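You operate a simulated robot arm through the tools that you are given. There is no shell and no other tool. Be economical: measure what you need, move in short steps, check, and stop when the job is done.

You run a simulated two-armed robot. Do the job below in one go: nothing can be reset, and whatever is moved stays where it is left.

JOB
Put the green bow on the top of the steel table away on the top of the long bench. Put the white paper cup from the top of the steel table in the sink bowl. Put the teal pack on the top of the pick-up table. Take the yellow reel and leave it on top of the brown large napkin carton. Take the green syrup bottle on the top of the wooden table and put it away on the upper shelf under the fryer. Fetch the white clip and set it on top of the small white carton. Take the black roll and put it on the pink card tray. Any order will do. Set down upright: white paper cup, green syrup bottle, white clip.

The check looks at the end state, three seconds after you hand in, the way a careful person would. Anything else that was tipped, shoved, dropped, spilled or broken makes it a failure. Flat cloth is picked up by pressing the open fingertips on it (5 to 10 N) and closing them slowly along it; thin cloth reads only 2 to 8 mm in the jaws.

ROBOT AND FRAMES
Two 6-joint arms with two-finger grippers on one trunk, on a base that drives. Base frame: it is fixed to the floor where the robot stands at the start and does not move with it; the origin is under the middle of the robot, x ahead of it, y to its left, z up; the surface under the hand at the start is at about z = 0.86. Units: m, rad, N and s.
The left shoulder is at the start at [0.07, 0.176, 1.09], the right one opposite. With the tool pointing down near the work surface each hand reaches from about 0.48 to 0.8 m from the robot's upright axis, wherever it stands, measured 20 degrees to its own side. Places, roughly: black roll (6x6x15 cm) [0.6, 2.6, 0.3]; green bow (4x4x2 cm) [0.8, -0.1, 0.9]; green syrup bottle [-1.75, -1.75, 1]; large napkin carton [-1.5, -2, 1]; pink card tray (14x23x3 cm) [-2.4, 1.6, 0.9]; sink bowl [-2.3, 0.2, 0.8]; small white carton (6x6x5 cm) [-1.7, -1.8, 0.9]; teal pack (5x5x12 cm) [0.8, -2.3, 0.9]; top of the long bench [0.7, -1.9, 0.9]; top of the pick-up table [0.6, -2.8, 0.8]; upper shelf under the fryer [-4.3, 2.2, 0.5]; white clip (4x3x6 cm) [-1.8, -1.7, 0.9]; white paper cup (8x7x11 cm) [0.5, -0.2, 0.9]; yellow reel (6x6x5 cm) [-1.8, -2.3, 0.9]. Payload 2.45 kg a hand.
Tool frame (each hand has its own): the origin (TCP) lies between the finger pads and is the grasp point; the fingertips stand 0.026 m ahead of it; z points along the fingers, y is the line along which they close. The gripper opens to 0.096 m. The gripper's body begins 0.069 m behind the TCP.
Orientation is told as [roll, pitch, yaw] about the base's x, y, z axes, in that order, counted from this pose: with the fingers straight down and closing along the base's y, the tool's x points along the base's -x, its y along +y and its z along -z.

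CONTROLS
- The arms move only by the tool servo_tool. It takes "left_rows", "right_rows" or both (then of equal length, played together; a hand with none holds still); each is a list of rows, each an object of numbers (a shift or turn left out is 0, a gripper value left out holds the last): "tx", "ty", "tz": the shift along the tool's x, y, z in units of 500 mm (1.0 is 500 mm); "wx", "wy", "wz": the turn, a rotation vector about the tool's x, y, z in units of 90 degrees (1.0 is 90 degrees). In form: [{"tx": .., "ty": .., "tz": .., "wx": .., "wy": .., "wz": ..}, ...]. A call has 1 to 20 rows; each row is the pose to reach, as a shift and turn from the pose commanded when the call began, along the tool's axes at that moment. "left_fingers" and "right_fingers" are, for a hand that has rows, the finger opening in m, from 0 to 0.096, set as the call begins (left out, the last holds). A call with a number of a shift or a turn outside -1 to 1 is refused whole. A row lasts 0.2 s, in which the tool goes at most 0.05 m and 0.15 rad; a call with a longer step from one row to the next is refused whole, and so is a gripper value outside its range. A pose out of reach is approached as far as the arm can. The call stops where the force on the tool passes 40 N (or 10 N more than at its start, if that is more) or the arm is blocked; 0.2 s more then pass. The fingers move at their own pace and stop on an object; they squeeze with about 21 N. The grip force told is the motor's: it shows also when the fingers shut on nothing. Time passes only in rows, and 0.2 s behind the last, so rows that repeat a pose let the fingers close. The reply holds the time, the measured pose of the TCP, the force on the tool along the base axes, the opening and the grip force, in the units named above and with some noise, with the torque about the TCP (base axes, N m) and any sound that the robot's microphone picked up.
- Cameras (640 x 400 px; columns grow to the right, rows downward): "scene" is now at [0.1318, -0.038, 1.4138]; the picture's right is [-0.28, -0.96, 0.00], its down [-0.56, 0.16, -0.81] and it looks along [0.78, -0.22, -0.59] (base axes); focal length 272 px, centre (320, 200). "left" rides on the left gripper at [0.082, -0.003, -0.098] in its tool frame; the picture's right is [0.04, 1.00, 0.00], its down [-0.73, 0.03, -0.68] and it looks along [-0.68, 0.03, 0.73] (tool axes); focal length 256 px, centre (320, 200). "right" rides on the right gripper at [0.082, 0.003, -0.098] in its tool frame; the picture's right is [-0.04, 1.00, 0.00], its down [-0.73, -0.03, -0.68] and it looks along [-0.68, -0.03, 0.73] (tool axes); focal length 256 px, centre (320, 200). There is no depth. A picture from a camera that has moved, and an enlarged one, comes with that camera's place and axes in the base frame and with its lens. The place of the scene camera against the robot may be out by one fixed shift of up to 0.018 m in any direction.
- camera(camera): a new picture of that camera. It takes no simulated time.
- raise_lower(by): slides the trunk up (or, below 0, down) by that many m; the arms and the scene camera ride with it, the base frame stays. It gives what a move gives, with no picture.
- base_move(legs): drives the robot by 1 to 6 legs, each [ahead, left, turn to the left] in m, m and rad, along the robot's own axes; the way and the turn of a leg run together, so that a leg with both is an arc; at most 1.5 m and 3.142 rad a leg. The arms and the cameras ride along, it lands a little off, and it stops where it bumps. It gives what a move gives.
- aim_head(pan, tilt): turns the head with the scene camera to pan (to the left, within 1.501 rad either way) and tilt (down, from -0.506 to 1.204), counted from straight ahead of the robot. It gives what a move gives.
- zoom(camera, box): a new picture of the part [left, top, right, bottom] of that camera's present view, enlarged. It takes no simulated time.
- job_done(): hands the job in; it is judged then, once.

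Work in short steps. Places have to be worked out from the pictures, the camera data and where the tool is seen: move nearer, look again, correct. Check each grasp and each placing, and mend what went wrong. You have 207 turns and 194 pictures in all, those below and enlarged ones among them. Open the grippers and draw the arms clear of the work before you hand the job in, unless the task says otherwise; then end with one line.

The tools are called after "Request:" by a JSON object that holds its "op" and its "data". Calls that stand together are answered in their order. servo_tool: Moves the arms, as the interface text tells. Its arguments: {"type":"object","properties":{"left_rows":{"type":"array","items":{"type":"object","properties":{"tx":{"type":"number"},"ty":{"type":"number"},"tz":{"type":"number"},"wx":{"type":"number"},"wy":{"type":"number"},"wz":{"type":"number"}}}},"left_fingers":{"type":"number"},"right_rows":{"type":"array","items":{"type":"object","properties":{"tx":{"type":"number"},"ty":{"type":"number"},"tz":{"type":"number"},"wx":{"type":"number"},"wy":{"type":"number"},"wz":{"type":"number"}}}},"right_fingers":{"type":"number"}},"required":[]} The other tools are called the same way: raise_lower (by) slides the trunk up or down; base_move (legs) drives the base; aim_head (pan, tilt) turns the head that bears the scene camera; camera (camera) takes a picture; zoom (camera, box) takes an enlarged picture of a part of a camera's view; job_done () hands the job in.

At the start:

```text
time_s: 0.0
left_position: [0.6382, 0.0923, 1.1051]
left_ee_rot: [0.001, -0.001, 0.0]
left_force: [0.2, 0.2, -1.1]
left_moment: [-0.03, 0.01, 0.03]
left_finger_gap: 0.0959
left_finger_force: 0.0
right_position: [0.5046, -0.3212, 1.0795]
right_ee_rot: [0.001, -0.002, 0.0]
right_force: [-0.5, -0.6, 0.1]
right_moment: [0.02, 0.0, -0.01]
right_finger_gap: 0.0957
right_finger_force: 0.1
trunk travel left (down, up): [-0.575, 0.265]
robot x, y, heading: [0.0009, -0.0008, 0.001]
head pan, tilt: [-0.281, 0.627]
```

scene: 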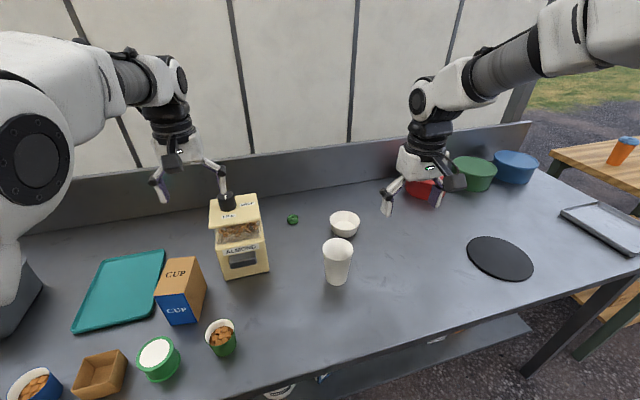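
right: 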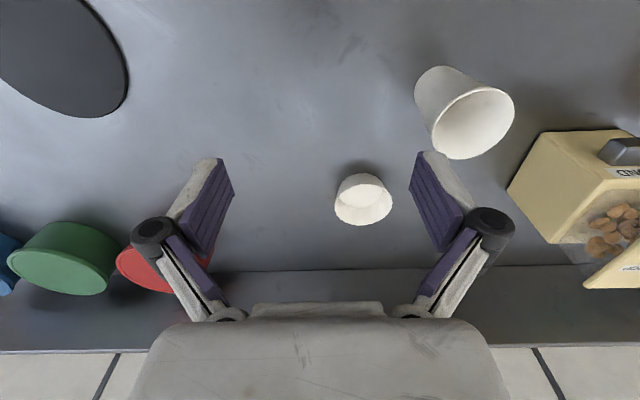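
left: 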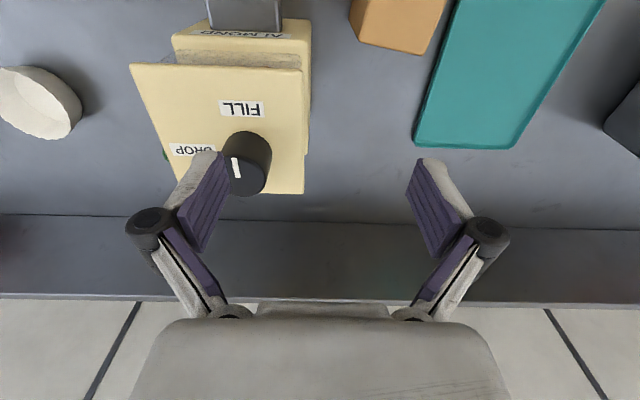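

The cup is near [0.53,-0.19] and the bow near [0.78,-0.13]. First I look around to learn the layout.

Request:
{"op": "aim_head", "data": {"pan": -1.3, "tilt": 0.35}}

Request:
{"op": "camera", "data": {"camera": "scene"}}

Request:
{"op": "aim_head", "data": {"pan": 1.3, "tilt": 0.35}}

Request:
{"op": "camera", "data": {"camera": "scene"}}

```text
time_s: 1.3
left_position: [0.638, 0.0915, 1.1037]
left_ee_rot: [0.0, 0.0, 0.0]
left_force: [-0.2, -0.4, 0.4]
left_moment: [0.03, -0.01, 0.01]
left_finger_gap: 0.0961
left_finger_force: 0.1
right_position: [0.5044, -0.3218, 1.0796]
right_ee_rot: [0.0, 0.001, 0.001]
right_force: [0.6, -0.3, -0.2]
right_moment: [0.01, 0.02, 0.02]
right_finger_gap: 0.0961
right_finger_force: 0.1
trunk travel left (down, up): [-0.575, 0.265]
robot x, y, heading: [0.0042, 0.0031, -0.0]
head pan, tilt: [-1.3, 0.351]
```

```text
190 pictures are left
camera scene: at [0.0726, -0.1034, 1.4388], right [-0.96, -0.27, 0.0], down [-0.09, 0.33, -0.94], along [0.25, -0.9, -0.34], focal length 272 px, centre (320, 200)
```

scene: 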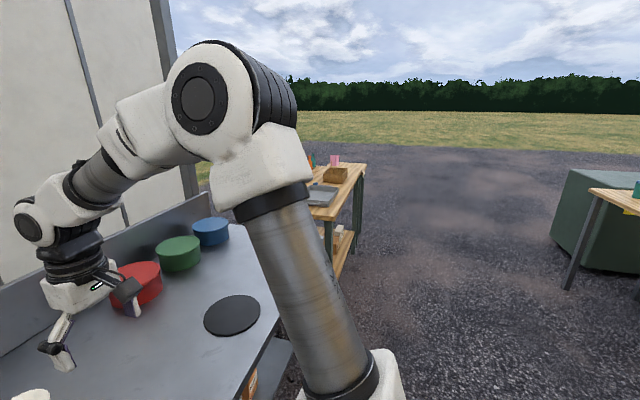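

```text
time_s: 3.6
left_position: [0.6382, 0.0907, 1.1049]
left_ee_rot: [0.0, 0.001, 0.001]
left_force: [0.2, 0.2, 0.2]
left_moment: [0.0, 0.0, -0.01]
left_finger_gap: 0.096
left_finger_force: 0.0
right_position: [0.5053, -0.3211, 1.0793]
right_ee_rot: [-0.001, 0.0, 0.0]
right_force: [0.2, 0.5, 0.8]
right_moment: [0.04, 0.04, 0.02]
right_finger_gap: 0.0961
right_finger_force: 0.0
trunk travel left (down, up): [-0.575, 0.265]
robot x, y, heading: [0.0011, -0.0021, 0.003]
head pan, tilt: [1.3, 0.351]
```

```text
189 pictures are left
camera scene: at [0.0726, 0.076, 1.4388], right [0.96, -0.27, 0.0], down [-0.09, -0.33, -0.94], along [0.25, 0.9, -0.34], focal length 272 px, centre (320, 200)
```

scene: 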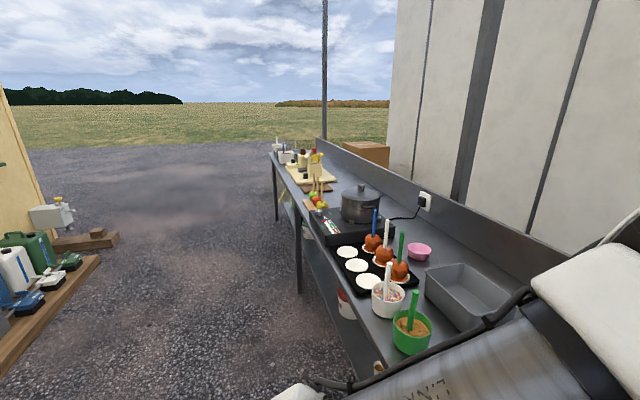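

Cup rim triangulates to about [0.53,-0.187]. I move the right hand above it and look again.

Request:
{"op": "servo_tool", "data": {"right_rows": [{"tx": -0.02, "ty": 0.09}, {"tx": -0.04, "ty": 0.18}, {"tx": -0.05, "ty": 0.27}, {"tx": -0.05, "ty": 0.27}], "right_fingers": 0.096}}

Request:
{"op": "camera", "data": {"camera": "right"}}

Request:
{"op": "camera", "data": {"camera": "left"}}

```text
time_s: 4.6
left_position: [0.6381, 0.0921, 1.1048]
left_ee_rot: [0.001, -0.002, 0.0]
left_force: [-0.2, -0.4, 0.4]
left_moment: [0.02, 0.02, -0.01]
left_finger_gap: 0.096
left_finger_force: 0.1
right_position: [0.5259, -0.1877, 1.0785]
right_ee_rot: [0.002, 0.0, -0.002]
right_force: [-0.5, -0.6, -0.2]
right_moment: [0.03, 0.0, 0.0]
right_finger_gap: 0.0959
right_finger_force: 0.1
trunk travel left (down, up): [-0.575, 0.265]
robot x, y, heading: [0.0006, 0.0026, -0.0]
head pan, tilt: [1.3, 0.351]
```

```text
188 pictures are left
camera right: at [0.4463, -0.1851, 1.1763], right [0.04, 1.0, 0.0], down [0.73, -0.03, 0.68], along [0.68, -0.03, -0.73], focal length 256 px, centre (320, 200)
```

right: 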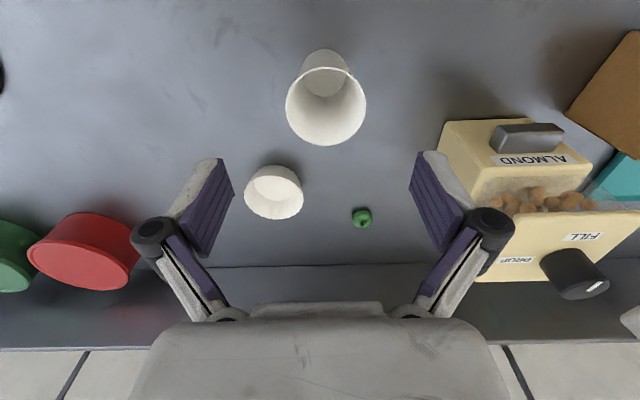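

```text
187 pictures are left
camera left: at [0.556, 0.0879, 1.2024], right [-0.04, 1.0, 0.0], down [0.73, 0.03, 0.68], along [0.68, 0.03, -0.73], focal length 256 px, centre (320, 200)
```

left: 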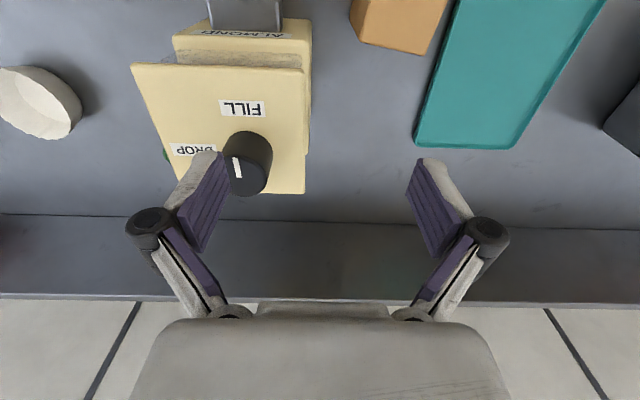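

Bow lies near [0.778,-0.126], in reach of the right hand; I'll take it with the right and the cup with the left later. I move the right hand above the bow.

Request:
{"op": "servo_tool", "data": {"right_rows": [{"tx": -0.08, "ty": 0.02}, {"tx": -0.16, "ty": 0.04}, {"tx": -0.24, "ty": 0.06}, {"tx": -0.32, "ty": 0.08}, {"tx": -0.4, "ty": 0.1}, {"tx": -0.5, "ty": 0.124}, {"tx": -0.5, "ty": 0.124, "tz": 0.08}, {"tx": -0.5, "ty": 0.124, "tz": 0.16}, {"tx": -0.5, "ty": 0.124, "tz": 0.16}], "right_fingers": 0.07}}

Request:
{"op": "camera", "data": {"camera": "right"}}

```text
refused: row 6 steps farther than a row can; nothing moved
```

```text
186 pictures are left
camera right: at [0.4463, -0.1851, 1.1763], right [0.04, 1.0, 0.0], down [0.73, -0.03, 0.68], along [0.68, -0.03, -0.73], focal length 256 px, centre (320, 200)
```

right: 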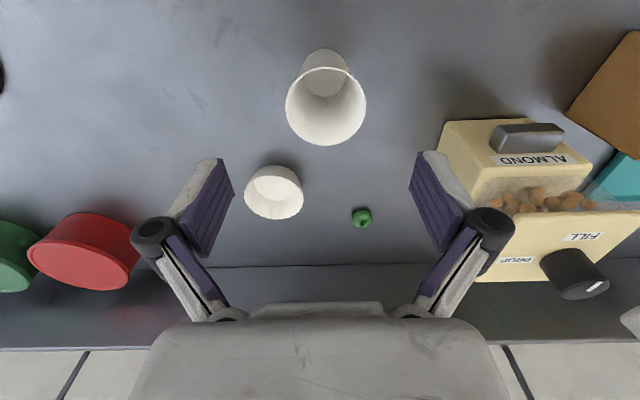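

The step was a hair too long; I resend with finer rows.

Request:
{"op": "servo_tool", "data": {"right_rows": [{"tx": -0.08, "ty": 0.02}, {"tx": -0.16, "ty": 0.04}, {"tx": -0.24, "ty": 0.06}, {"tx": -0.32, "ty": 0.08}, {"tx": -0.4, "ty": 0.1}, {"tx": -0.46, "ty": 0.124}, {"tx": -0.5, "ty": 0.124, "tz": 0.08}, {"tx": -0.5, "ty": 0.124, "tz": 0.16}, {"tx": -0.5, "ty": 0.124, "tz": 0.16}], "right_fingers": 0.07}}

Request:
{"op": "camera", "data": {"camera": "right"}}

```text
time_s: 6.6
left_position: [0.6395, 0.0919, 1.1031]
left_ee_rot: [-0.001, 0.002, -0.001]
left_force: [0.6, 0.1, 0.7]
left_moment: [0.01, 0.02, 0.01]
left_finger_gap: 0.0961
left_finger_force: 0.0
right_position: [0.7431, -0.1396, 0.9966]
right_ee_rot: [-0.001, 0.001, 0.0]
right_force: [0.9, 0.2, 0.6]
right_moment: [-0.01, 0.01, 0.01]
right_finger_gap: 0.07
right_finger_force: 0.0
right hand out of reach, approached as far as the arm can: row 5, 6, 7, 8, 9
trunk travel left (down, up): [-0.575, 0.265]
robot x, y, heading: [-0.0022, 0.0035, 0.004]
head pan, tilt: [1.3, 0.351]
```

```text
185 pictures are left
camera right: at [0.6619, -0.1368, 1.0951], right [0.04, 1.0, 0.0], down [0.74, -0.03, 0.68], along [0.68, -0.03, -0.74], focal length 256 px, centre (320, 200)
```

right: 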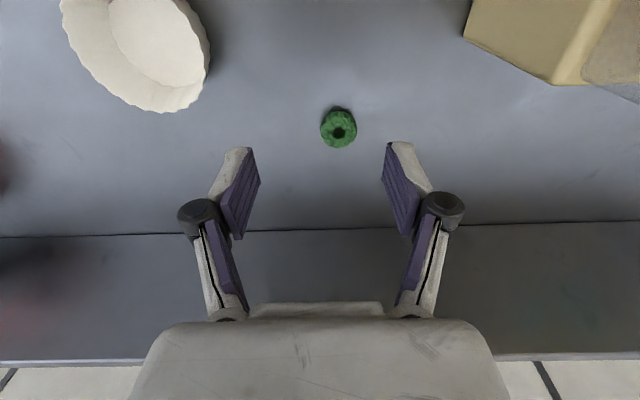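

The bow ring sits at about [0.776,-0.124]; straight-down reach ends at x≈0.743, so I tilt the tool forward ~25°.

Request:
{"op": "servo_tool", "data": {"right_rows": [{"wy": -0.09}, {"wy": -0.18}, {"wy": -0.27}, {"wy": -0.27}]}}

Request:
{"op": "camera", "data": {"camera": "right"}}

```text
time_s: 7.6
left_position: [0.6378, 0.0919, 1.1045]
left_ee_rot: [-0.001, 0.001, 0.0]
left_force: [0.4, 0.5, 0.4]
left_moment: [-0.02, -0.02, 0.02]
left_finger_gap: 0.0961
left_finger_force: 0.2
right_position: [0.7402, -0.137, 0.9966]
right_ee_rot: [0.001, -0.423, 0.0]
right_force: [-0.2, 0.2, 0.1]
right_moment: [0.01, 0.06, 0.01]
right_finger_gap: 0.0702
right_finger_force: 0.1
trunk travel left (down, up): [-0.575, 0.265]
robot x, y, heading: [-0.0016, -0.0014, -0.002]
head pan, tilt: [1.3, 0.351]
```

```text
184 pictures are left
camera right: at [0.6258, -0.1347, 1.0523], right [0.04, 1.0, 0.02], down [0.39, -0.03, 0.92], along [0.92, -0.03, -0.39], focal length 256 px, centre (320, 200)
```

right: 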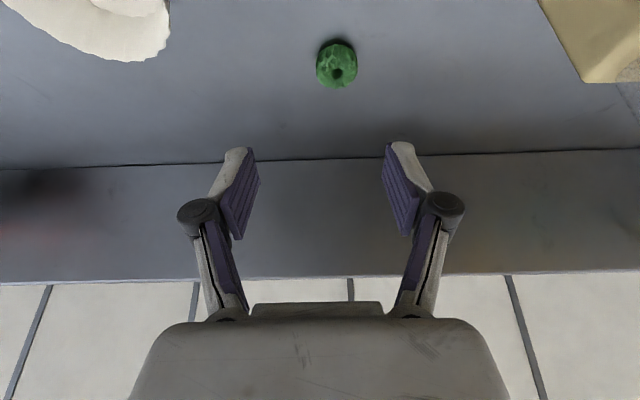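

Bow at [0.775,-0.1245]. I lower the tilted hand so the tips straddle it just above the table, then close.

Request:
{"op": "servo_tool", "data": {"right_rows": [{"tx": 0.012, "ty": 0.012, "tz": 0.08}, {"tx": 0.024, "ty": 0.025, "tz": 0.15}, {"tx": 0.036, "ty": 0.025, "tz": 0.19}, {"tx": 0.036, "ty": 0.025, "tz": 0.212}, {"tx": 0.036, "ty": 0.025, "tz": 0.212}]}}

Request:
{"op": "camera", "data": {"camera": "right"}}

```text
time_s: 8.8
left_position: [0.6378, 0.093, 1.1046]
left_ee_rot: [0.0, -0.001, 0.0]
left_force: [-1.0, -0.3, 0.0]
left_moment: [0.0, 0.0, 0.01]
left_finger_gap: 0.096
left_finger_force: 0.0
right_position: [0.7665, -0.1232, 0.894]
right_ee_rot: [0.0, -0.426, -0.001]
right_force: [-0.4, 0.9, -0.7]
right_moment: [-0.01, -0.02, 0.03]
right_finger_gap: 0.0701
right_finger_force: 0.0
trunk travel left (down, up): [-0.575, 0.265]
robot x, y, heading: [0.0049, -0.0005, 0.003]
head pan, tilt: [1.3, 0.351]
```

```text
183 pictures are left
camera right: at [0.6528, -0.1206, 0.9497], right [0.04, 1.0, 0.02], down [0.39, -0.03, 0.92], along [0.92, -0.03, -0.39], focal length 256 px, centre (320, 200)
```

right: 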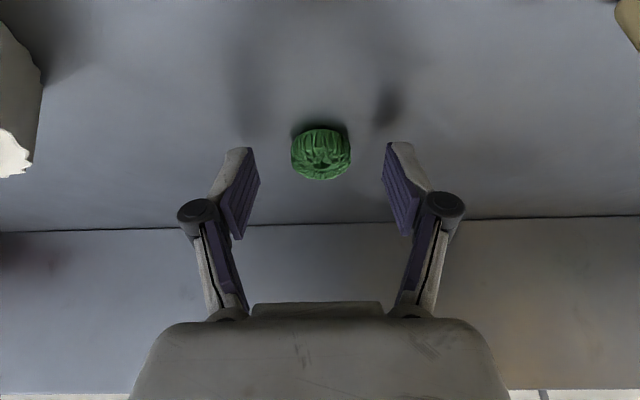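

Bow is centred right at the tips. I lower 4 mm more and close.

Request:
{"op": "servo_tool", "data": {"right_rows": [{"tx": 0.003, "tz": 0.007}, {"tx": 0.003, "tz": 0.007}]}}

Request:
{"op": "servo_tool", "data": {"right_rows": [{}, {}, {}, {}], "right_fingers": 0.0}}

```text
time_s: 9.4
left_position: [0.6368, 0.0913, 1.1043]
left_ee_rot: [0.0, -0.002, 0.001]
left_force: [0.1, -0.8, 0.0]
left_moment: [0.0, -0.01, 0.02]
left_finger_gap: 0.0961
left_finger_force: 0.0
right_position: [0.7668, -0.124, 0.8896]
right_ee_rot: [-0.001, -0.423, 0.001]
right_force: [-0.2, -0.2, -0.6]
right_moment: [-0.04, -0.04, 0.02]
right_finger_gap: 0.0698
right_finger_force: 0.0
trunk travel left (down, up): [-0.575, 0.265]
robot x, y, heading: [0.0008, 0.0007, -0.002]
head pan, tilt: [1.3, 0.351]
```

```text
time_s: 10.4
left_position: [0.6379, 0.0923, 1.1048]
left_ee_rot: [0.001, -0.001, 0.0]
left_force: [-0.9, -0.1, -0.6]
left_moment: [-0.01, 0.01, 0.02]
left_finger_gap: 0.0961
left_finger_force: 0.1
right_position: [0.7673, -0.1231, 0.8895]
right_ee_rot: [-0.001, -0.423, 0.001]
right_force: [0.4, 0.3, -0.3]
right_moment: [-0.01, -0.02, 0.0]
right_finger_gap: 0.0301
right_finger_force: 20.7
trunk travel left (down, up): [-0.575, 0.265]
robot x, y, heading: [-0.0018, -0.0023, -0.002]
head pan, tilt: [1.3, 0.351]
```

Bow gripped (30 mm). I lift, draw back and straighten the right hand.

Request:
{"op": "servo_tool", "data": {"right_rows": [{"tx": -0.033, "tz": -0.073}, {"tx": -0.066, "tz": -0.146}, {"tx": -0.098, "tz": -0.218}, {"tx": -0.047, "tz": -0.267, "ty": -0.05, "wy": 0.045}, {"tx": 0.004, "tz": -0.315, "ty": -0.1, "wy": 0.09}, {"tx": 0.055, "tz": -0.364, "ty": -0.15, "wy": 0.135}, {"tx": 0.106, "tz": -0.413, "ty": -0.2, "wy": 0.18}, {"tx": 0.157, "tz": -0.461, "ty": -0.25, "wy": 0.225}, {"tx": 0.208, "tz": -0.51, "ty": -0.3, "wy": 0.27}, {"tx": 0.208, "tz": -0.51, "ty": -0.3, "wy": 0.27}]}}

Request:
{"op": "base_move", "data": {"legs": [[0, -0.3, 0]]}}

Request:
{"op": "camera", "data": {"camera": "right"}}

Request:
{"op": "camera", "data": {"camera": "left"}}

```text
time_s: 12.6
left_position: [0.6385, 0.0939, 1.1038]
left_ee_rot: [-0.001, 0.0, 0.002]
left_force: [0.9, -0.4, 0.5]
left_moment: [-0.04, -0.01, -0.01]
left_finger_gap: 0.0963
left_finger_force: 0.1
right_position: [0.5691, -0.2741, 1.0793]
right_ee_rot: [0.001, 0.002, 0.0]
right_force: [-0.1, 0.0, 0.2]
right_moment: [0.01, -0.02, -0.02]
right_finger_gap: 0.0304
right_finger_force: 21.2
trunk travel left (down, up): [-0.575, 0.265]
robot x, y, heading: [-0.0032, 0.0013, 0.004]
head pan, tilt: [1.3, 0.351]
```

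```text
time_s: 14.7
left_position: [0.6373, -0.2098, 1.1033]
left_ee_rot: [0.0, 0.001, 0.002]
left_force: [-0.2, -0.4, 0.2]
left_moment: [0.04, -0.02, -0.01]
left_finger_gap: 0.0962
left_finger_force: 0.1
right_position: [0.5694, -0.5749, 1.0777]
right_ee_rot: [0.0, 0.001, 0.001]
right_force: [0.7, -0.2, -0.8]
right_moment: [-0.02, -0.05, 0.02]
right_finger_gap: 0.0303
right_finger_force: 20.5
trunk travel left (down, up): [-0.575, 0.265]
robot x, y, heading: [0.0003, -0.2988, 0.002]
head pan, tilt: [1.3, 0.351]
```

```text
182 pictures are left
camera right: at [0.4879, -0.5721, 1.1771], right [0.04, 1.0, 0.0], down [0.73, -0.03, 0.68], along [0.68, -0.03, -0.73], focal length 256 px, centre (320, 200)
```

right: 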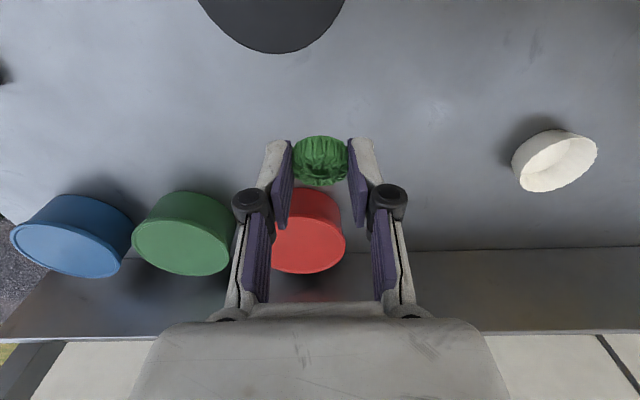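

```text
181 pictures are left
camera left: at [0.5559, -0.2124, 1.2024], right [-0.04, 1.0, 0.0], down [0.73, 0.03, 0.68], along [0.68, 0.03, -0.73], focal length 256 px, centre (320, 200)
```

left: 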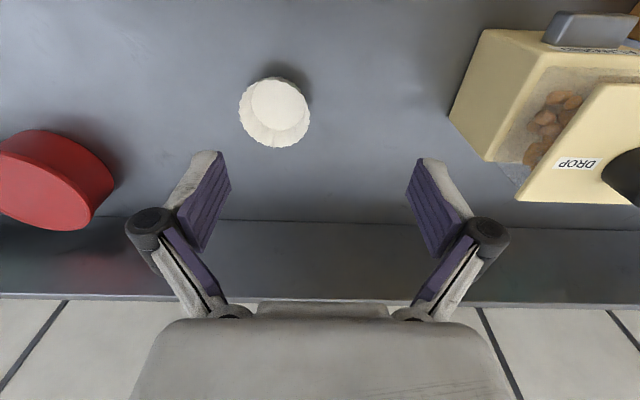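

Bow held. The left hand goes above the cup at about [0.535,-0.184].

Request:
{"op": "servo_tool", "data": {"left_rows": [{"tx": 0.07, "ty": 0.02}, {"tx": 0.14, "ty": 0.04}, {"tx": 0.204, "ty": 0.052}, {"tx": 0.204, "ty": 0.052}], "left_fingers": 0.096}}

Request:
{"op": "camera", "data": {"camera": "left"}}

```text
time_s: 15.7
left_position: [0.5364, -0.1862, 1.1038]
left_ee_rot: [0.0, -0.001, 0.001]
left_force: [0.7, -0.2, -1.6]
left_moment: [0.02, 0.01, -0.01]
left_finger_gap: 0.096
left_finger_force: 0.1
right_position: [0.5698, -0.5742, 1.0784]
right_ee_rot: [-0.002, 0.001, -0.001]
right_force: [0.0, 0.9, -0.9]
right_moment: [0.0, 0.02, -0.01]
right_finger_gap: 0.0302
right_finger_force: 20.3
trunk travel left (down, up): [-0.575, 0.265]
robot x, y, heading: [-0.0007, -0.2996, 0.001]
head pan, tilt: [1.3, 0.351]
```

```text
180 pictures are left
camera left: at [0.4542, -0.189, 1.2019], right [-0.04, 1.0, 0.0], down [0.73, 0.03, 0.68], along [0.68, 0.03, -0.73], focal length 256 px, centre (320, 200)
```

left: 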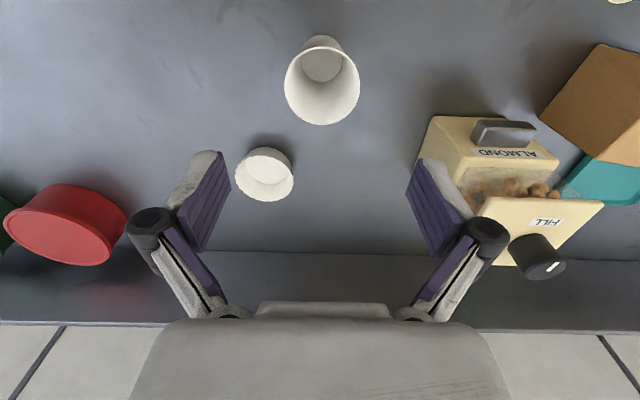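

Cup rim about [0.538,-0.183,0.955], 72 mm wide, so there is 12 mm clearance per side. I descend around it, then close.

Request:
{"op": "servo_tool", "data": {"left_rows": [{"tx": -0.003, "ty": 0.006, "tz": 0.09}, {"tx": -0.003, "ty": 0.006, "tz": 0.17}, {"tx": -0.003, "ty": 0.006, "tz": 0.23}, {"tx": -0.003, "ty": 0.006, "tz": 0.29}, {"tx": -0.003, "ty": 0.006, "tz": 0.33}, {"tx": -0.003, "ty": 0.006, "tz": 0.362}, {"tx": -0.003, "ty": 0.006, "tz": 0.362}]}}

Request:
{"op": "camera", "data": {"camera": "left"}}

```text
time_s: 17.3
left_position: [0.5416, -0.1708, 0.9302]
left_ee_rot: [-0.047, -0.004, 0.039]
left_force: [-0.3, 0.2, 0.1]
left_moment: [0.01, -0.02, -0.06]
left_finger_gap: 0.0959
left_finger_force: 0.1
right_position: [0.5693, -0.5759, 1.0786]
right_ee_rot: [0.001, 0.0, -0.001]
right_force: [-0.1, -0.2, 0.6]
right_moment: [0.0, 0.01, 0.0]
right_finger_gap: 0.0301
right_finger_force: 21.2
trunk travel left (down, up): [-0.575, 0.265]
robot x, y, heading: [-0.0005, -0.2999, 0.004]
head pan, tilt: [1.3, 0.351]
```

```text
179 pictures are left
camera left: at [0.4591, -0.1733, 1.0283], right [-0.08, 1.0, -0.05], down [0.73, 0.09, 0.68], along [0.68, 0.02, -0.73], focal length 256 px, centre (320, 200)
```

left: 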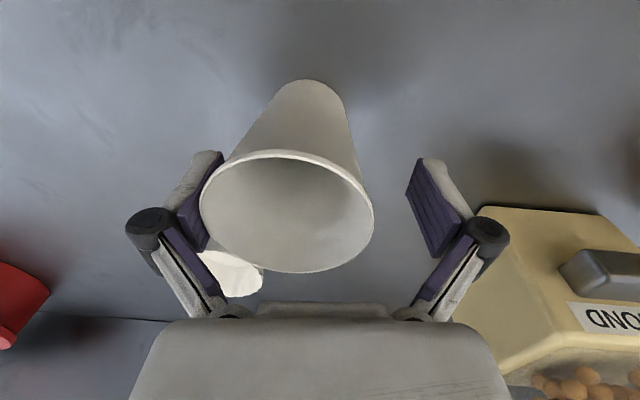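

The hand is slightly deflected (12 mm in y). I check whether it settles.

Request:
{"op": "servo_tool", "data": {"left_rows": [{}, {}, {}]}}

Request:
{"op": "aim_head", "data": {"pan": 0.2, "tilt": 0.8}}

Request:
{"op": "camera", "data": {"camera": "scene"}}

```text
time_s: 18.1
left_position: [0.5399, -0.1708, 0.9268]
left_ee_rot: [-0.045, 0.004, 0.036]
left_force: [-0.6, 0.1, 0.5]
left_moment: [0.05, -0.02, 0.01]
left_finger_gap: 0.0962
left_finger_force: 0.0
right_position: [0.5692, -0.5748, 1.0795]
right_ee_rot: [0.0, 0.002, 0.0]
right_force: [-0.6, 0.3, -0.7]
right_moment: [-0.01, 0.0, -0.01]
right_finger_gap: 0.03
right_finger_force: 21.1
trunk travel left (down, up): [-0.575, 0.265]
robot x, y, heading: [-0.001, -0.3044, -0.003]
head pan, tilt: [1.3, 0.351]
```

```text
time_s: 19.4
left_position: [0.5408, -0.1711, 0.9284]
left_ee_rot: [-0.046, 0.002, 0.037]
left_force: [0.2, 0.9, -0.7]
left_moment: [-0.04, -0.03, -0.02]
left_finger_gap: 0.0961
left_finger_force: 0.1
right_position: [0.5691, -0.5755, 1.0784]
right_ee_rot: [0.0, -0.001, -0.001]
right_force: [-0.1, 0.6, -0.6]
right_moment: [0.02, -0.01, -0.02]
right_finger_gap: 0.0302
right_finger_force: 20.8
trunk travel left (down, up): [-0.575, 0.265]
robot x, y, heading: [-0.0026, -0.2999, -0.003]
head pan, tilt: [0.201, 0.799]
```

```text
178 pictures are left
camera scene: at [0.1268, -0.2989, 1.3992], right [0.2, -0.98, 0.0], down [-0.7, -0.14, -0.7], along [0.68, 0.14, -0.72], focal length 272 px, centre (320, 200)
```

scene: 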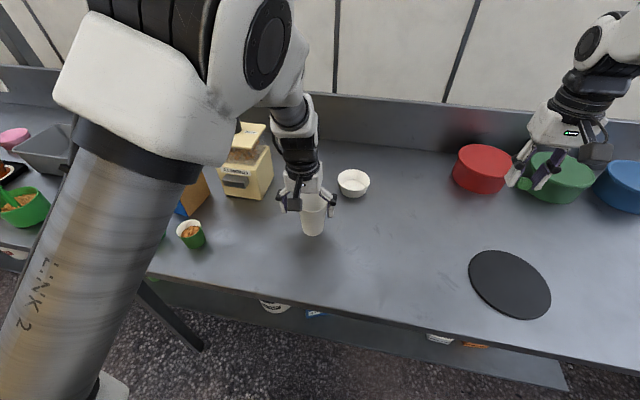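

I zoom to see whether the arm touches the dispenser.

Request:
{"op": "zoom", "data": {"camera": "scene", "box": [160, 60, 400, 280]}}

```text
1.82 times, centred on (280, 170) of scene
camera zoom: at [0.1268, -0.2989, 1.3992], right [0.2, -0.98, 0.0], down [-0.7, -0.14, -0.7], along [0.68, 0.14, -0.72], focal length 495 px, centre (393, 254)
```

zoom: 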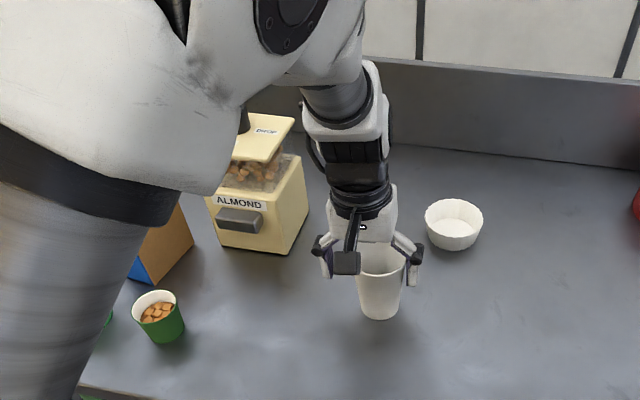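

No visible contact; the arm seems near its inner limit. I lift, back the base 0.1 m and retry.

Request:
{"op": "servo_tool", "data": {"left_rows": [{"tz": -0.08}, {"tz": -0.16}, {"tz": -0.24}, {"tz": -0.32}, {"tz": -0.32}]}}

Request:
{"op": "base_move", "data": {"legs": [[-0.1, 0, 0]]}}

Request:
{"op": "camera", "data": {"camera": "left"}}

```text
time_s: 20.6
left_position: [0.538, -0.1825, 1.0834]
left_ee_rot: [0.001, -0.003, 0.001]
left_force: [0.5, -0.3, -0.8]
left_moment: [-0.01, 0.01, -0.03]
left_finger_gap: 0.0961
left_finger_force: 0.1
right_position: [0.569, -0.5749, 1.0789]
right_ee_rot: [0.001, 0.0, -0.001]
right_force: [0.1, 0.1, -0.5]
right_moment: [0.01, 0.04, -0.01]
right_finger_gap: 0.0302
right_finger_force: 20.8
trunk travel left (down, up): [-0.575, 0.265]
robot x, y, heading: [0.0031, -0.3023, 0.003]
head pan, tilt: [0.201, 0.799]
```

```text
time_s: 21.7
left_position: [0.4385, -0.1825, 1.0818]
left_ee_rot: [0.0, -0.002, 0.0]
left_force: [0.3, 0.2, -0.1]
left_moment: [-0.01, -0.03, -0.01]
left_finger_gap: 0.0961
left_finger_force: 0.1
right_position: [0.4699, -0.5767, 1.08]
right_ee_rot: [-0.002, 0.001, -0.001]
right_force: [-0.5, -0.1, -0.6]
right_moment: [-0.03, 0.03, -0.04]
right_finger_gap: 0.0304
right_finger_force: 21.3
trunk travel left (down, up): [-0.575, 0.265]
robot x, y, heading: [-0.0966, -0.3001, 0.002]
head pan, tilt: [0.201, 0.799]
```

```text
176 pictures are left
camera left: at [0.3575, -0.1859, 1.1808], right [-0.04, 1.0, 0.0], down [0.73, 0.03, 0.68], along [0.68, 0.03, -0.73], focal length 256 px, centre (320, 200)
```

left: 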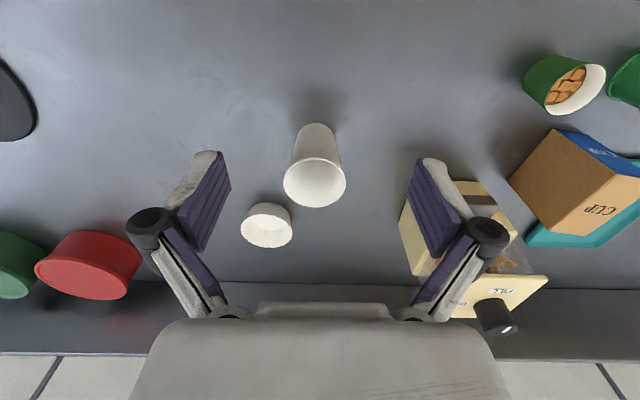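

Cup at about [0.541,-0.184]. I move over it and descend.

Request:
{"op": "servo_tool", "data": {"left_rows": [{"tx": -0.08}, {"tx": -0.16, "ty": -0.004}, {"tx": -0.206, "ty": -0.004}, {"tx": -0.206, "ty": -0.004, "tz": 0.09}, {"tx": -0.206, "ty": -0.004, "tz": 0.17}, {"tx": -0.206, "ty": -0.004, "tz": 0.24}, {"tx": -0.206, "ty": -0.004, "tz": 0.29}, {"tx": -0.206, "ty": -0.004, "tz": 0.314}, {"tx": -0.206, "ty": -0.004, "tz": 0.314}]}}

Request:
{"op": "camera", "data": {"camera": "left"}}

```text
time_s: 23.7
left_position: [0.5438, -0.1852, 0.9254]
left_ee_rot: [0.0, -0.001, 0.0]
left_force: [0.5, 0.0, 0.5]
left_moment: [0.01, -0.03, 0.01]
left_finger_gap: 0.0958
left_finger_force: 0.1
right_position: [0.4719, -0.5754, 1.0796]
right_ee_rot: [0.0, 0.002, 0.001]
right_force: [0.0, 0.0, 0.8]
right_moment: [-0.01, 0.02, 0.01]
right_finger_gap: 0.0301
right_finger_force: 21.5
trunk travel left (down, up): [-0.575, 0.265]
robot x, y, heading: [-0.1006, -0.2991, 0.002]
head pan, tilt: [0.201, 0.799]
```

```text
175 pictures are left
camera left: at [0.462, -0.1884, 1.0239], right [-0.04, 1.0, 0.0], down [0.73, 0.03, 0.68], along [0.68, 0.03, -0.73], focal length 256 px, centre (320, 200)
```

left: 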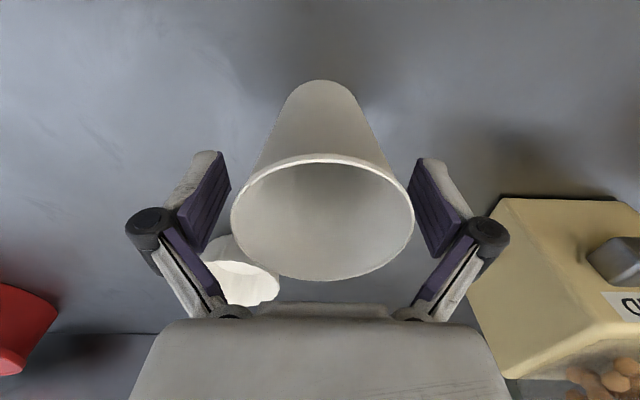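

Well centred. I close on the cup.

Request:
{"op": "servo_tool", "data": {"left_rows": [{}, {}, {}], "left_fingers": 0.03}}

Request:
{"op": "servo_tool", "data": {"left_rows": [{"tz": -0.05}, {"tz": -0.14}, {"tz": -0.23}, {"tz": -0.314}, {"tz": -0.314}]}}

Request:
{"op": "camera", "data": {"camera": "left"}}

```text
time_s: 24.5
left_position: [0.5438, -0.1841, 0.9253]
left_ee_rot: [-0.001, -0.001, -0.001]
left_force: [1.7, 0.3, 2.5]
left_moment: [0.0, -0.03, 0.0]
left_finger_gap: 0.0645
left_finger_force: 21.1
right_position: [0.4712, -0.575, 1.0786]
right_ee_rot: [0.001, -0.001, -0.001]
right_force: [-1.1, 0.5, -0.1]
right_moment: [0.0, 0.01, -0.01]
right_finger_gap: 0.0302
right_finger_force: 21.4
trunk travel left (down, up): [-0.575, 0.265]
robot x, y, heading: [-0.0981, -0.299, -0.001]
head pan, tilt: [0.201, 0.799]
```

```text
time_s: 25.7
left_position: [0.5447, -0.1841, 1.0822]
left_ee_rot: [0.0, -0.001, -0.002]
left_force: [0.4, 0.3, 0.1]
left_moment: [0.02, -0.02, 0.04]
left_finger_gap: 0.0645
left_finger_force: 21.4
right_position: [0.4711, -0.5756, 1.0781]
right_ee_rot: [-0.001, -0.002, -0.001]
right_force: [-0.2, 0.3, -0.3]
right_moment: [-0.01, -0.04, -0.02]
right_finger_gap: 0.03
right_finger_force: 21.1
trunk travel left (down, up): [-0.575, 0.265]
robot x, y, heading: [-0.099, -0.3015, 0.003]
head pan, tilt: [0.201, 0.799]
```

```text
174 pictures are left
camera left: at [0.4627, -0.1874, 1.1808], right [-0.04, 1.0, 0.0], down [0.73, 0.03, 0.68], along [0.68, 0.03, -0.73], focal length 256 px, centre (320, 200)
```

left: 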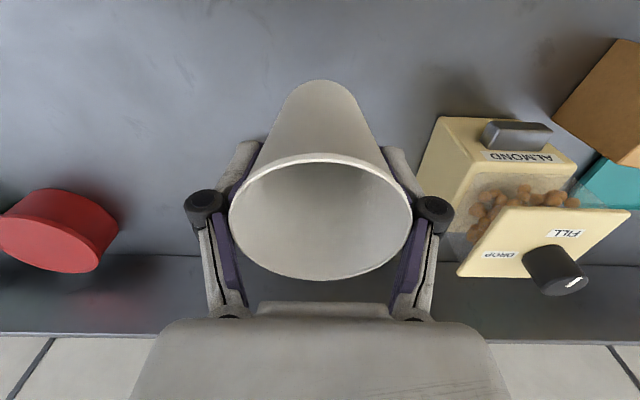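

Cup held upright. I back away from the table and turn round toward the sink side to look.

Request:
{"op": "base_move", "data": {"legs": [[-0.6, 0, 0], [0, 0, 1.57], [0, 0, 1.57]]}}

Request:
{"op": "aim_head", "data": {"pan": 0, "tilt": 0.35}}

Request:
{"op": "camera", "data": {"camera": "scene"}}

Request:
{"op": "aim_head", "data": {"pan": 1.0, "tilt": 0.35}}

Request:
{"op": "camera", "data": {"camera": "scene"}}

Request:
{"op": "aim_head", "data": {"pan": -1.0, "tilt": 0.35}}

Request:
{"op": "camera", "data": {"camera": "scene"}}

```text
time_s: 36.8
left_position: [-1.3359, -0.4425, 1.0828]
left_ee_rot: [0.0, -0.001, -3.11]
left_force: [-0.5, -0.6, 0.1]
left_moment: [-0.02, -0.01, -0.01]
left_finger_gap: 0.0642
left_finger_force: 21.2
right_position: [-1.2753, -0.0488, 1.0791]
right_ee_rot: [0.001, 0.0, -3.113]
right_force: [0.9, -0.4, 0.6]
right_moment: [-0.01, -0.01, 0.01]
right_finger_gap: 0.0298
right_finger_force: 20.7
trunk travel left (down, up): [-0.575, 0.265]
robot x, y, heading: [-0.6971, -0.3038, -3.112]
head pan, tilt: [0.201, 0.799]
```

```text
time_s: 37.7
left_position: [-1.3363, -0.4426, 1.0824]
left_ee_rot: [-0.002, 0.0, -3.111]
left_force: [0.5, 0.1, -0.6]
left_moment: [0.0, -0.01, -0.04]
left_finger_gap: 0.0643
left_finger_force: 20.9
right_position: [-1.2755, -0.0486, 1.0777]
right_ee_rot: [0.0, 0.002, -3.112]
right_force: [-0.5, 0.6, -0.8]
right_moment: [-0.01, -0.03, -0.02]
right_finger_gap: 0.0295
right_finger_force: 21.1
trunk travel left (down, up): [-0.575, 0.265]
robot x, y, heading: [-0.7003, -0.3064, -3.115]
head pan, tilt: [0.0, 0.351]
```

```text
173 pictures are left
camera scene: at [-0.8443, -0.3236, 1.4387], right [-0.03, 1.0, 0.0], down [0.34, 0.01, -0.94], along [-0.94, -0.03, -0.34], focal length 272 px, centre (320, 200)
```

scene: 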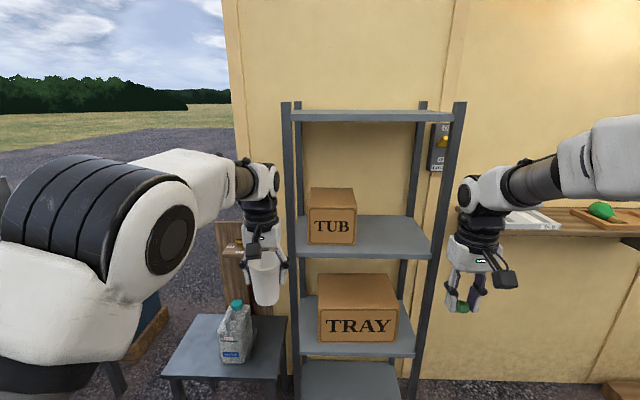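

```text
time_s: 39.0
left_position: [-1.3368, -0.4432, 1.0829]
left_ee_rot: [0.001, 0.001, -3.111]
left_force: [-0.1, -0.5, 0.5]
left_moment: [-0.02, 0.03, 0.04]
left_finger_gap: 0.0644
left_finger_force: 20.6
right_position: [-1.2755, -0.0501, 1.0778]
right_ee_rot: [0.0, -0.001, -3.11]
right_force: [0.6, 0.4, -0.3]
right_moment: [-0.02, -0.02, 0.01]
right_finger_gap: 0.0296
right_finger_force: 21.0
trunk travel left (down, up): [-0.575, 0.265]
robot x, y, heading: [-0.7001, -0.308, -3.11]
head pan, tilt: [1.0, 0.351]
```

```text
172 pictures are left
camera scene: at [-0.7993, -0.4006, 1.4388], right [-0.86, 0.52, 0.0], down [0.18, 0.29, -0.94], along [-0.48, -0.81, -0.34], focal length 272 px, centre (320, 200)
```

scene: 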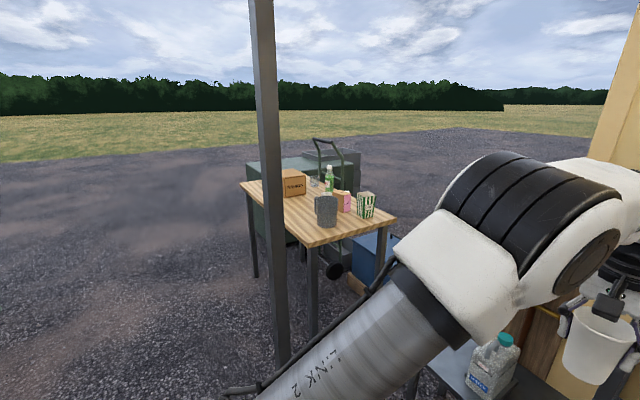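

```text
time_s: 40.9
left_position: [-1.3363, -0.4429, 1.0821]
left_ee_rot: [-0.001, 0.0, -3.11]
left_force: [0.3, 0.3, -1.0]
left_moment: [0.03, -0.02, -0.01]
left_finger_gap: 0.064
left_finger_force: 21.1
right_position: [-1.2745, -0.049, 1.0781]
right_ee_rot: [0.0, 0.001, -3.111]
right_force: [0.4, 1.0, -0.3]
right_moment: [0.01, -0.03, -0.01]
right_finger_gap: 0.0297
right_finger_force: 21.2
trunk travel left (down, up): [-0.575, 0.265]
robot x, y, heading: [-0.6975, -0.3072, -3.113]
head pan, tilt: [-1.0, 0.351]
```

```text
171 pictures are left
camera scene: at [-0.804, -0.244, 1.4388], right [0.82, 0.57, 0.0], down [0.19, -0.28, -0.94], along [-0.53, 0.77, -0.34], focal length 272 px, centre (320, 200)
```

scene: 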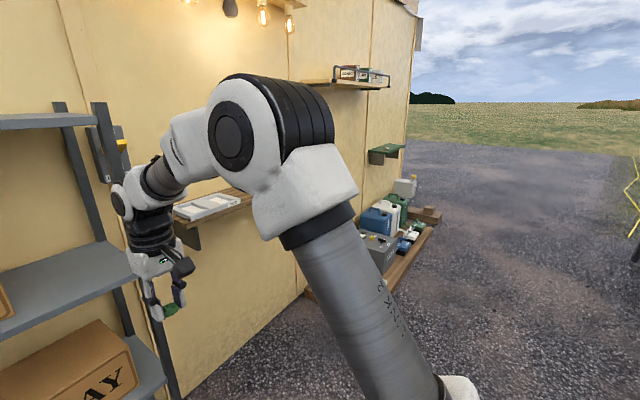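

There is a wall at x≈-2 with the sink likely behind it. The bow's bench and the wooden table are to the south; a post stands nearby, so I look for its foot.

Request:
{"op": "aim_head", "data": {"pan": 1.3, "tilt": 0.8}}

Request:
{"op": "camera", "data": {"camera": "scene"}}

```text
time_s: 43.0
left_position: [-1.3358, -0.4437, 1.0826]
left_ee_rot: [0.001, 0.0, -3.109]
left_force: [-0.7, -0.6, 0.5]
left_moment: [0.02, -0.01, 0.03]
left_finger_gap: 0.064
left_finger_force: 20.8
right_position: [-1.2749, -0.05, 1.0788]
right_ee_rot: [0.0, 0.001, -3.109]
right_force: [0.2, 1.3, 0.3]
right_moment: [0.01, 0.0, 0.01]
right_finger_gap: 0.0295
right_finger_force: 21.1
trunk travel left (down, up): [-0.575, 0.265]
robot x, y, heading: [-0.7, -0.3074, -3.115]
head pan, tilt: [1.3, 0.799]
```

```text
170 pictures are left
camera scene: at [-0.7705, -0.3991, 1.3992], right [-0.97, 0.24, 0.0], down [0.17, 0.7, -0.7], along [-0.17, -0.68, -0.72], focal length 272 px, centre (320, 200)
```

scene: 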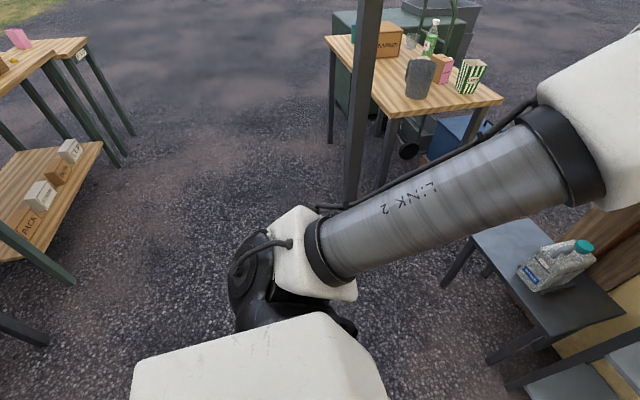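

The post is roughly near [-1.0,-1.0]. I back off toward the steel table and turn to face south to see it and the bench clearly.

Request:
{"op": "base_move", "data": {"legs": [[-0.5, 0, 0], [0, 0, 1.57]]}}

Request:
{"op": "aim_head", "data": {"pan": -0.4, "tilt": 0.5}}

Request:
{"op": "camera", "data": {"camera": "scene"}}

Request:
{"op": "aim_head", "data": {"pan": 0.5, "tilt": 0.5}}

Request:
{"op": "camera", "data": {"camera": "scene"}}

```text
time_s: 49.8
left_position: [-0.058, -0.9291, 1.0829]
left_ee_rot: [0.001, -0.001, -1.545]
left_force: [-0.3, 0.2, -0.6]
left_moment: [-0.01, -0.01, 0.02]
left_finger_gap: 0.0642
left_finger_force: 21.0
right_position: [-0.4494, -0.8657, 1.0777]
right_ee_rot: [-0.002, 0.0, -1.545]
right_force: [0.4, -0.3, -0.5]
right_moment: [0.01, 0.0, -0.02]
right_finger_gap: 0.0296
right_finger_force: 21.0
trunk travel left (down, up): [-0.575, 0.265]
robot x, y, heading: [-0.1909, -0.2901, -1.545]
head pan, tilt: [1.3, 0.799]
```

```text
time_s: 51.6
left_position: [-0.0574, -0.9291, 1.0823]
left_ee_rot: [0.0, 0.0, -1.549]
left_force: [0.8, -0.1, -0.4]
left_moment: [0.0, 0.0, 0.02]
left_finger_gap: 0.0637
left_finger_force: 21.1
right_position: [-0.4493, -0.8648, 1.0789]
right_ee_rot: [-0.001, -0.002, -1.548]
right_force: [0.7, 0.2, 0.2]
right_moment: [0.01, -0.03, 0.01]
right_finger_gap: 0.0295
right_finger_force: 21.1
trunk travel left (down, up): [-0.575, 0.265]
robot x, y, heading: [-0.1886, -0.2887, -1.548]
head pan, tilt: [-0.4, 0.499]
```

```text
169 pictures are left
camera scene: at [-0.2251, -0.4388, 1.4251], right [-0.93, 0.37, 0.0], down [0.18, 0.45, -0.88], along [-0.32, -0.82, -0.48], focal length 272 px, centre (320, 200)
```

scene: 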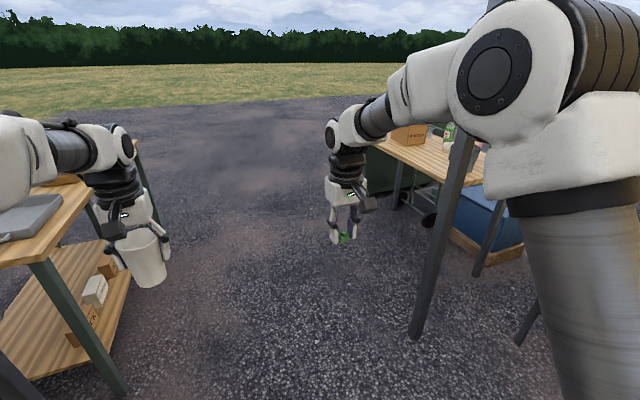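

```text
time_s: 52.8
left_position: [-0.056, -0.9278, 1.0825]
left_ee_rot: [0.0, 0.0, -1.545]
left_force: [0.2, 0.2, 0.0]
left_moment: [-0.04, 0.02, 0.02]
left_finger_gap: 0.0639
left_finger_force: 21.5
right_position: [-0.4501, -0.8649, 1.0791]
right_ee_rot: [0.001, 0.0, -1.546]
right_force: [-0.2, -0.1, -0.3]
right_moment: [0.03, -0.01, 0.04]
right_finger_gap: 0.0296
right_finger_force: 21.1
trunk travel left (down, up): [-0.575, 0.265]
robot x, y, heading: [-0.1885, -0.2913, -1.541]
head pan, tilt: [0.499, 0.499]
```

```text
168 pictures are left
camera scene: at [-0.1464, -0.4329, 1.4251], right [-0.87, -0.5, 0.0], down [-0.24, 0.41, -0.88], along [0.44, -0.76, -0.48], focal length 272 px, centre (320, 200)
```

scene: 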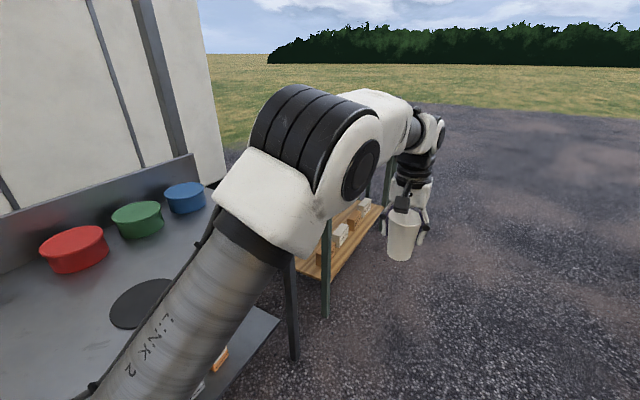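

Post foot is at about [-1.11,-1.19]; bench's west edge near x≈0.4 from y≈-1.45 on. I drive south in the free lane and turn to face the bench.

Request:
{"op": "base_move", "data": {"legs": [[0.8, -0.2, 0], [0.75, 0, 0], [0, 0, 1.55]]}}

Request:
{"op": "aim_head", "data": {"pan": 0, "tilt": 0.5}}

Request:
{"op": "camera", "data": {"camera": "scene"}}

Request:
{"op": "aim_head", "data": {"pan": -0.8, "tilt": 0.5}}

Request:
{"op": "camera", "data": {"camera": "scene"}}

```text
time_s: 64.6
left_position: [0.2867, -1.7047, 1.0828]
left_ee_rot: [0.0, 0.0, 0.018]
left_force: [0.7, 0.1, -0.1]
left_moment: [0.02, 0.02, 0.0]
left_finger_gap: 0.0639
left_finger_force: 20.7
right_position: [0.2205, -2.0973, 1.0794]
right_ee_rot: [0.001, 0.001, 0.019]
right_force: [0.0, -0.4, 0.4]
right_moment: [-0.02, -0.01, 0.02]
right_finger_gap: 0.0294
right_finger_force: 21.5
trunk travel left (down, up): [-0.575, 0.265]
robot x, y, heading: [-0.3524, -1.8327, 0.022]
head pan, tilt: [0.499, 0.499]
```

```text
time_s: 65.5
left_position: [0.2857, -1.7047, 1.0844]
left_ee_rot: [0.0, 0.0, 0.019]
left_force: [-0.8, 0.7, 0.0]
left_moment: [0.02, 0.01, 0.03]
left_finger_gap: 0.0639
left_finger_force: 20.8
right_position: [0.2201, -2.0977, 1.0795]
right_ee_rot: [0.001, 0.0, 0.018]
right_force: [-0.4, -0.1, -0.2]
right_moment: [0.01, 0.0, -0.02]
right_finger_gap: 0.0294
right_finger_force: 20.8
trunk travel left (down, up): [-0.575, 0.265]
robot x, y, heading: [-0.3509, -1.8347, 0.016]
head pan, tilt: [0.0, 0.499]
```

```text
167 pictures are left
camera scene: at [-0.2142, -1.8453, 1.4251], right [0.02, -1.0, 0.0], down [-0.48, -0.01, -0.88], along [0.88, 0.02, -0.48], focal length 272 px, centre (320, 200)
```

scene: 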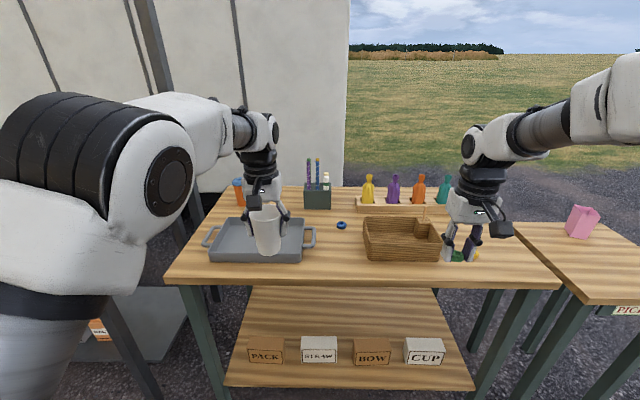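

```text
time_s: 66.7
left_position: [0.2876, -1.7048, 1.0819]
left_ee_rot: [-0.001, 0.001, 0.018]
left_force: [1.0, 0.0, -0.1]
left_moment: [0.04, -0.03, 0.0]
left_finger_gap: 0.0639
left_finger_force: 21.4
right_position: [0.2213, -2.0978, 1.0783]
right_ee_rot: [-0.001, 0.001, 0.019]
right_force: [0.4, -0.2, -0.2]
right_moment: [-0.01, -0.01, -0.02]
right_finger_gap: 0.0296
right_finger_force: 20.5
trunk travel left (down, up): [-0.575, 0.265]
robot x, y, heading: [-0.352, -1.8372, 0.019]
head pan, tilt: [-0.799, 0.499]
```

```text
166 pictures are left
camera scene: at [-0.2405, -1.9111, 1.4251], right [-0.7, -0.71, 0.0], down [-0.34, 0.34, -0.88], along [0.62, -0.62, -0.48], focal length 272 px, centre (320, 200)
```

scene: 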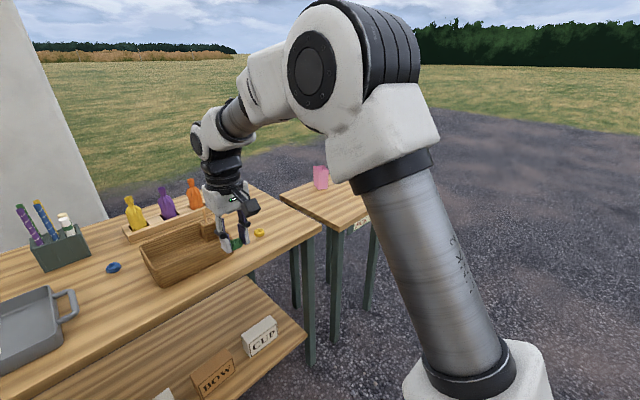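

The bench top has free room around [0.44,-1.89], between tray and basket. I step up to it with the right hand aligned.

Request:
{"op": "base_move", "data": {"legs": [[0.2, 0.12, 0]]}}

Request:
{"op": "aim_head", "data": {"pan": -0.3, "tilt": 0.8}}

Request:
{"op": "camera", "data": {"camera": "right"}}

Request:
{"op": "camera", "data": {"camera": "scene"}}

```text
time_s: 68.4
left_position: [0.4808, -1.5807, 1.0826]
left_ee_rot: [0.0, 0.001, 0.015]
left_force: [-0.8, 0.7, -0.8]
left_moment: [0.01, 0.05, 0.0]
left_finger_gap: 0.0638
left_finger_force: 21.0
right_position: [0.4128, -1.973, 1.0793]
right_ee_rot: [0.0, 0.0, 0.015]
right_force: [0.2, 0.8, 0.2]
right_moment: [0.01, 0.01, -0.02]
right_finger_gap: 0.0297
right_finger_force: 21.0
trunk travel left (down, up): [-0.575, 0.265]
robot x, y, heading: [-0.1575, -1.7065, 0.015]
head pan, tilt: [-0.799, 0.499]
```

```text
time_s: 69.3
left_position: [0.4815, -1.5805, 1.0821]
left_ee_rot: [0.001, 0.0, 0.015]
left_force: [0.7, -0.1, -0.2]
left_moment: [0.02, -0.03, 0.02]
left_finger_gap: 0.0639
left_finger_force: 21.4
right_position: [0.4137, -1.9738, 1.0795]
right_ee_rot: [0.0, 0.0, 0.013]
right_force: [-0.5, -0.3, 0.3]
right_moment: [0.04, 0.0, -0.01]
right_finger_gap: 0.0296
right_finger_force: 21.2
trunk travel left (down, up): [-0.575, 0.265]
robot x, y, heading: [-0.1603, -1.7069, 0.01]
head pan, tilt: [-0.3, 0.799]
```

```text
165 pictures are left
camera right: at [0.3325, -1.9712, 1.1773], right [0.03, 1.0, 0.0], down [0.73, -0.02, 0.68], along [0.68, -0.02, -0.73], focal length 256 px, centre (320, 200)
```

right: 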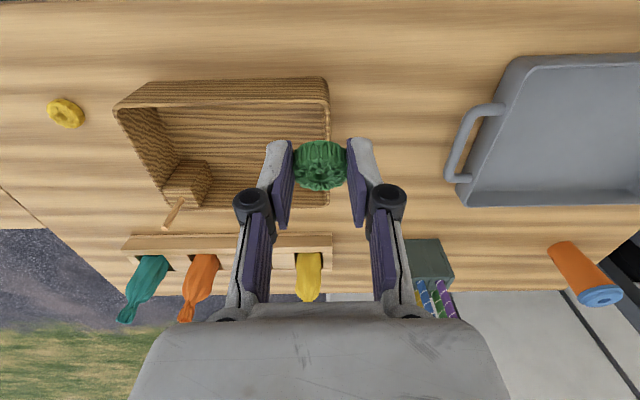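

```text
164 pictures are left
camera scene: at [-0.0338, -1.7427, 1.3993], right [-0.28, -0.96, 0.0], down [-0.69, 0.2, -0.7], along [0.67, -0.2, -0.72], focal length 272 px, centre (320, 200)
```

scene: 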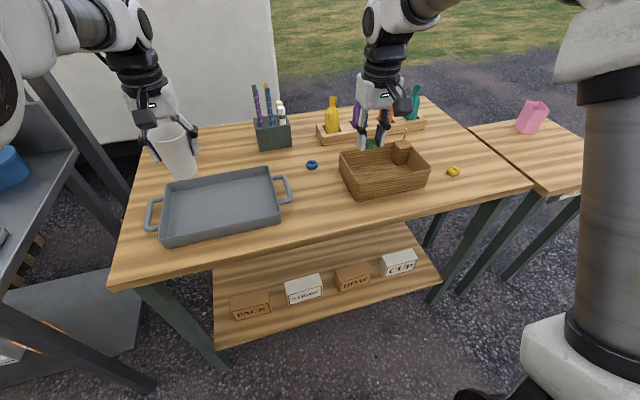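

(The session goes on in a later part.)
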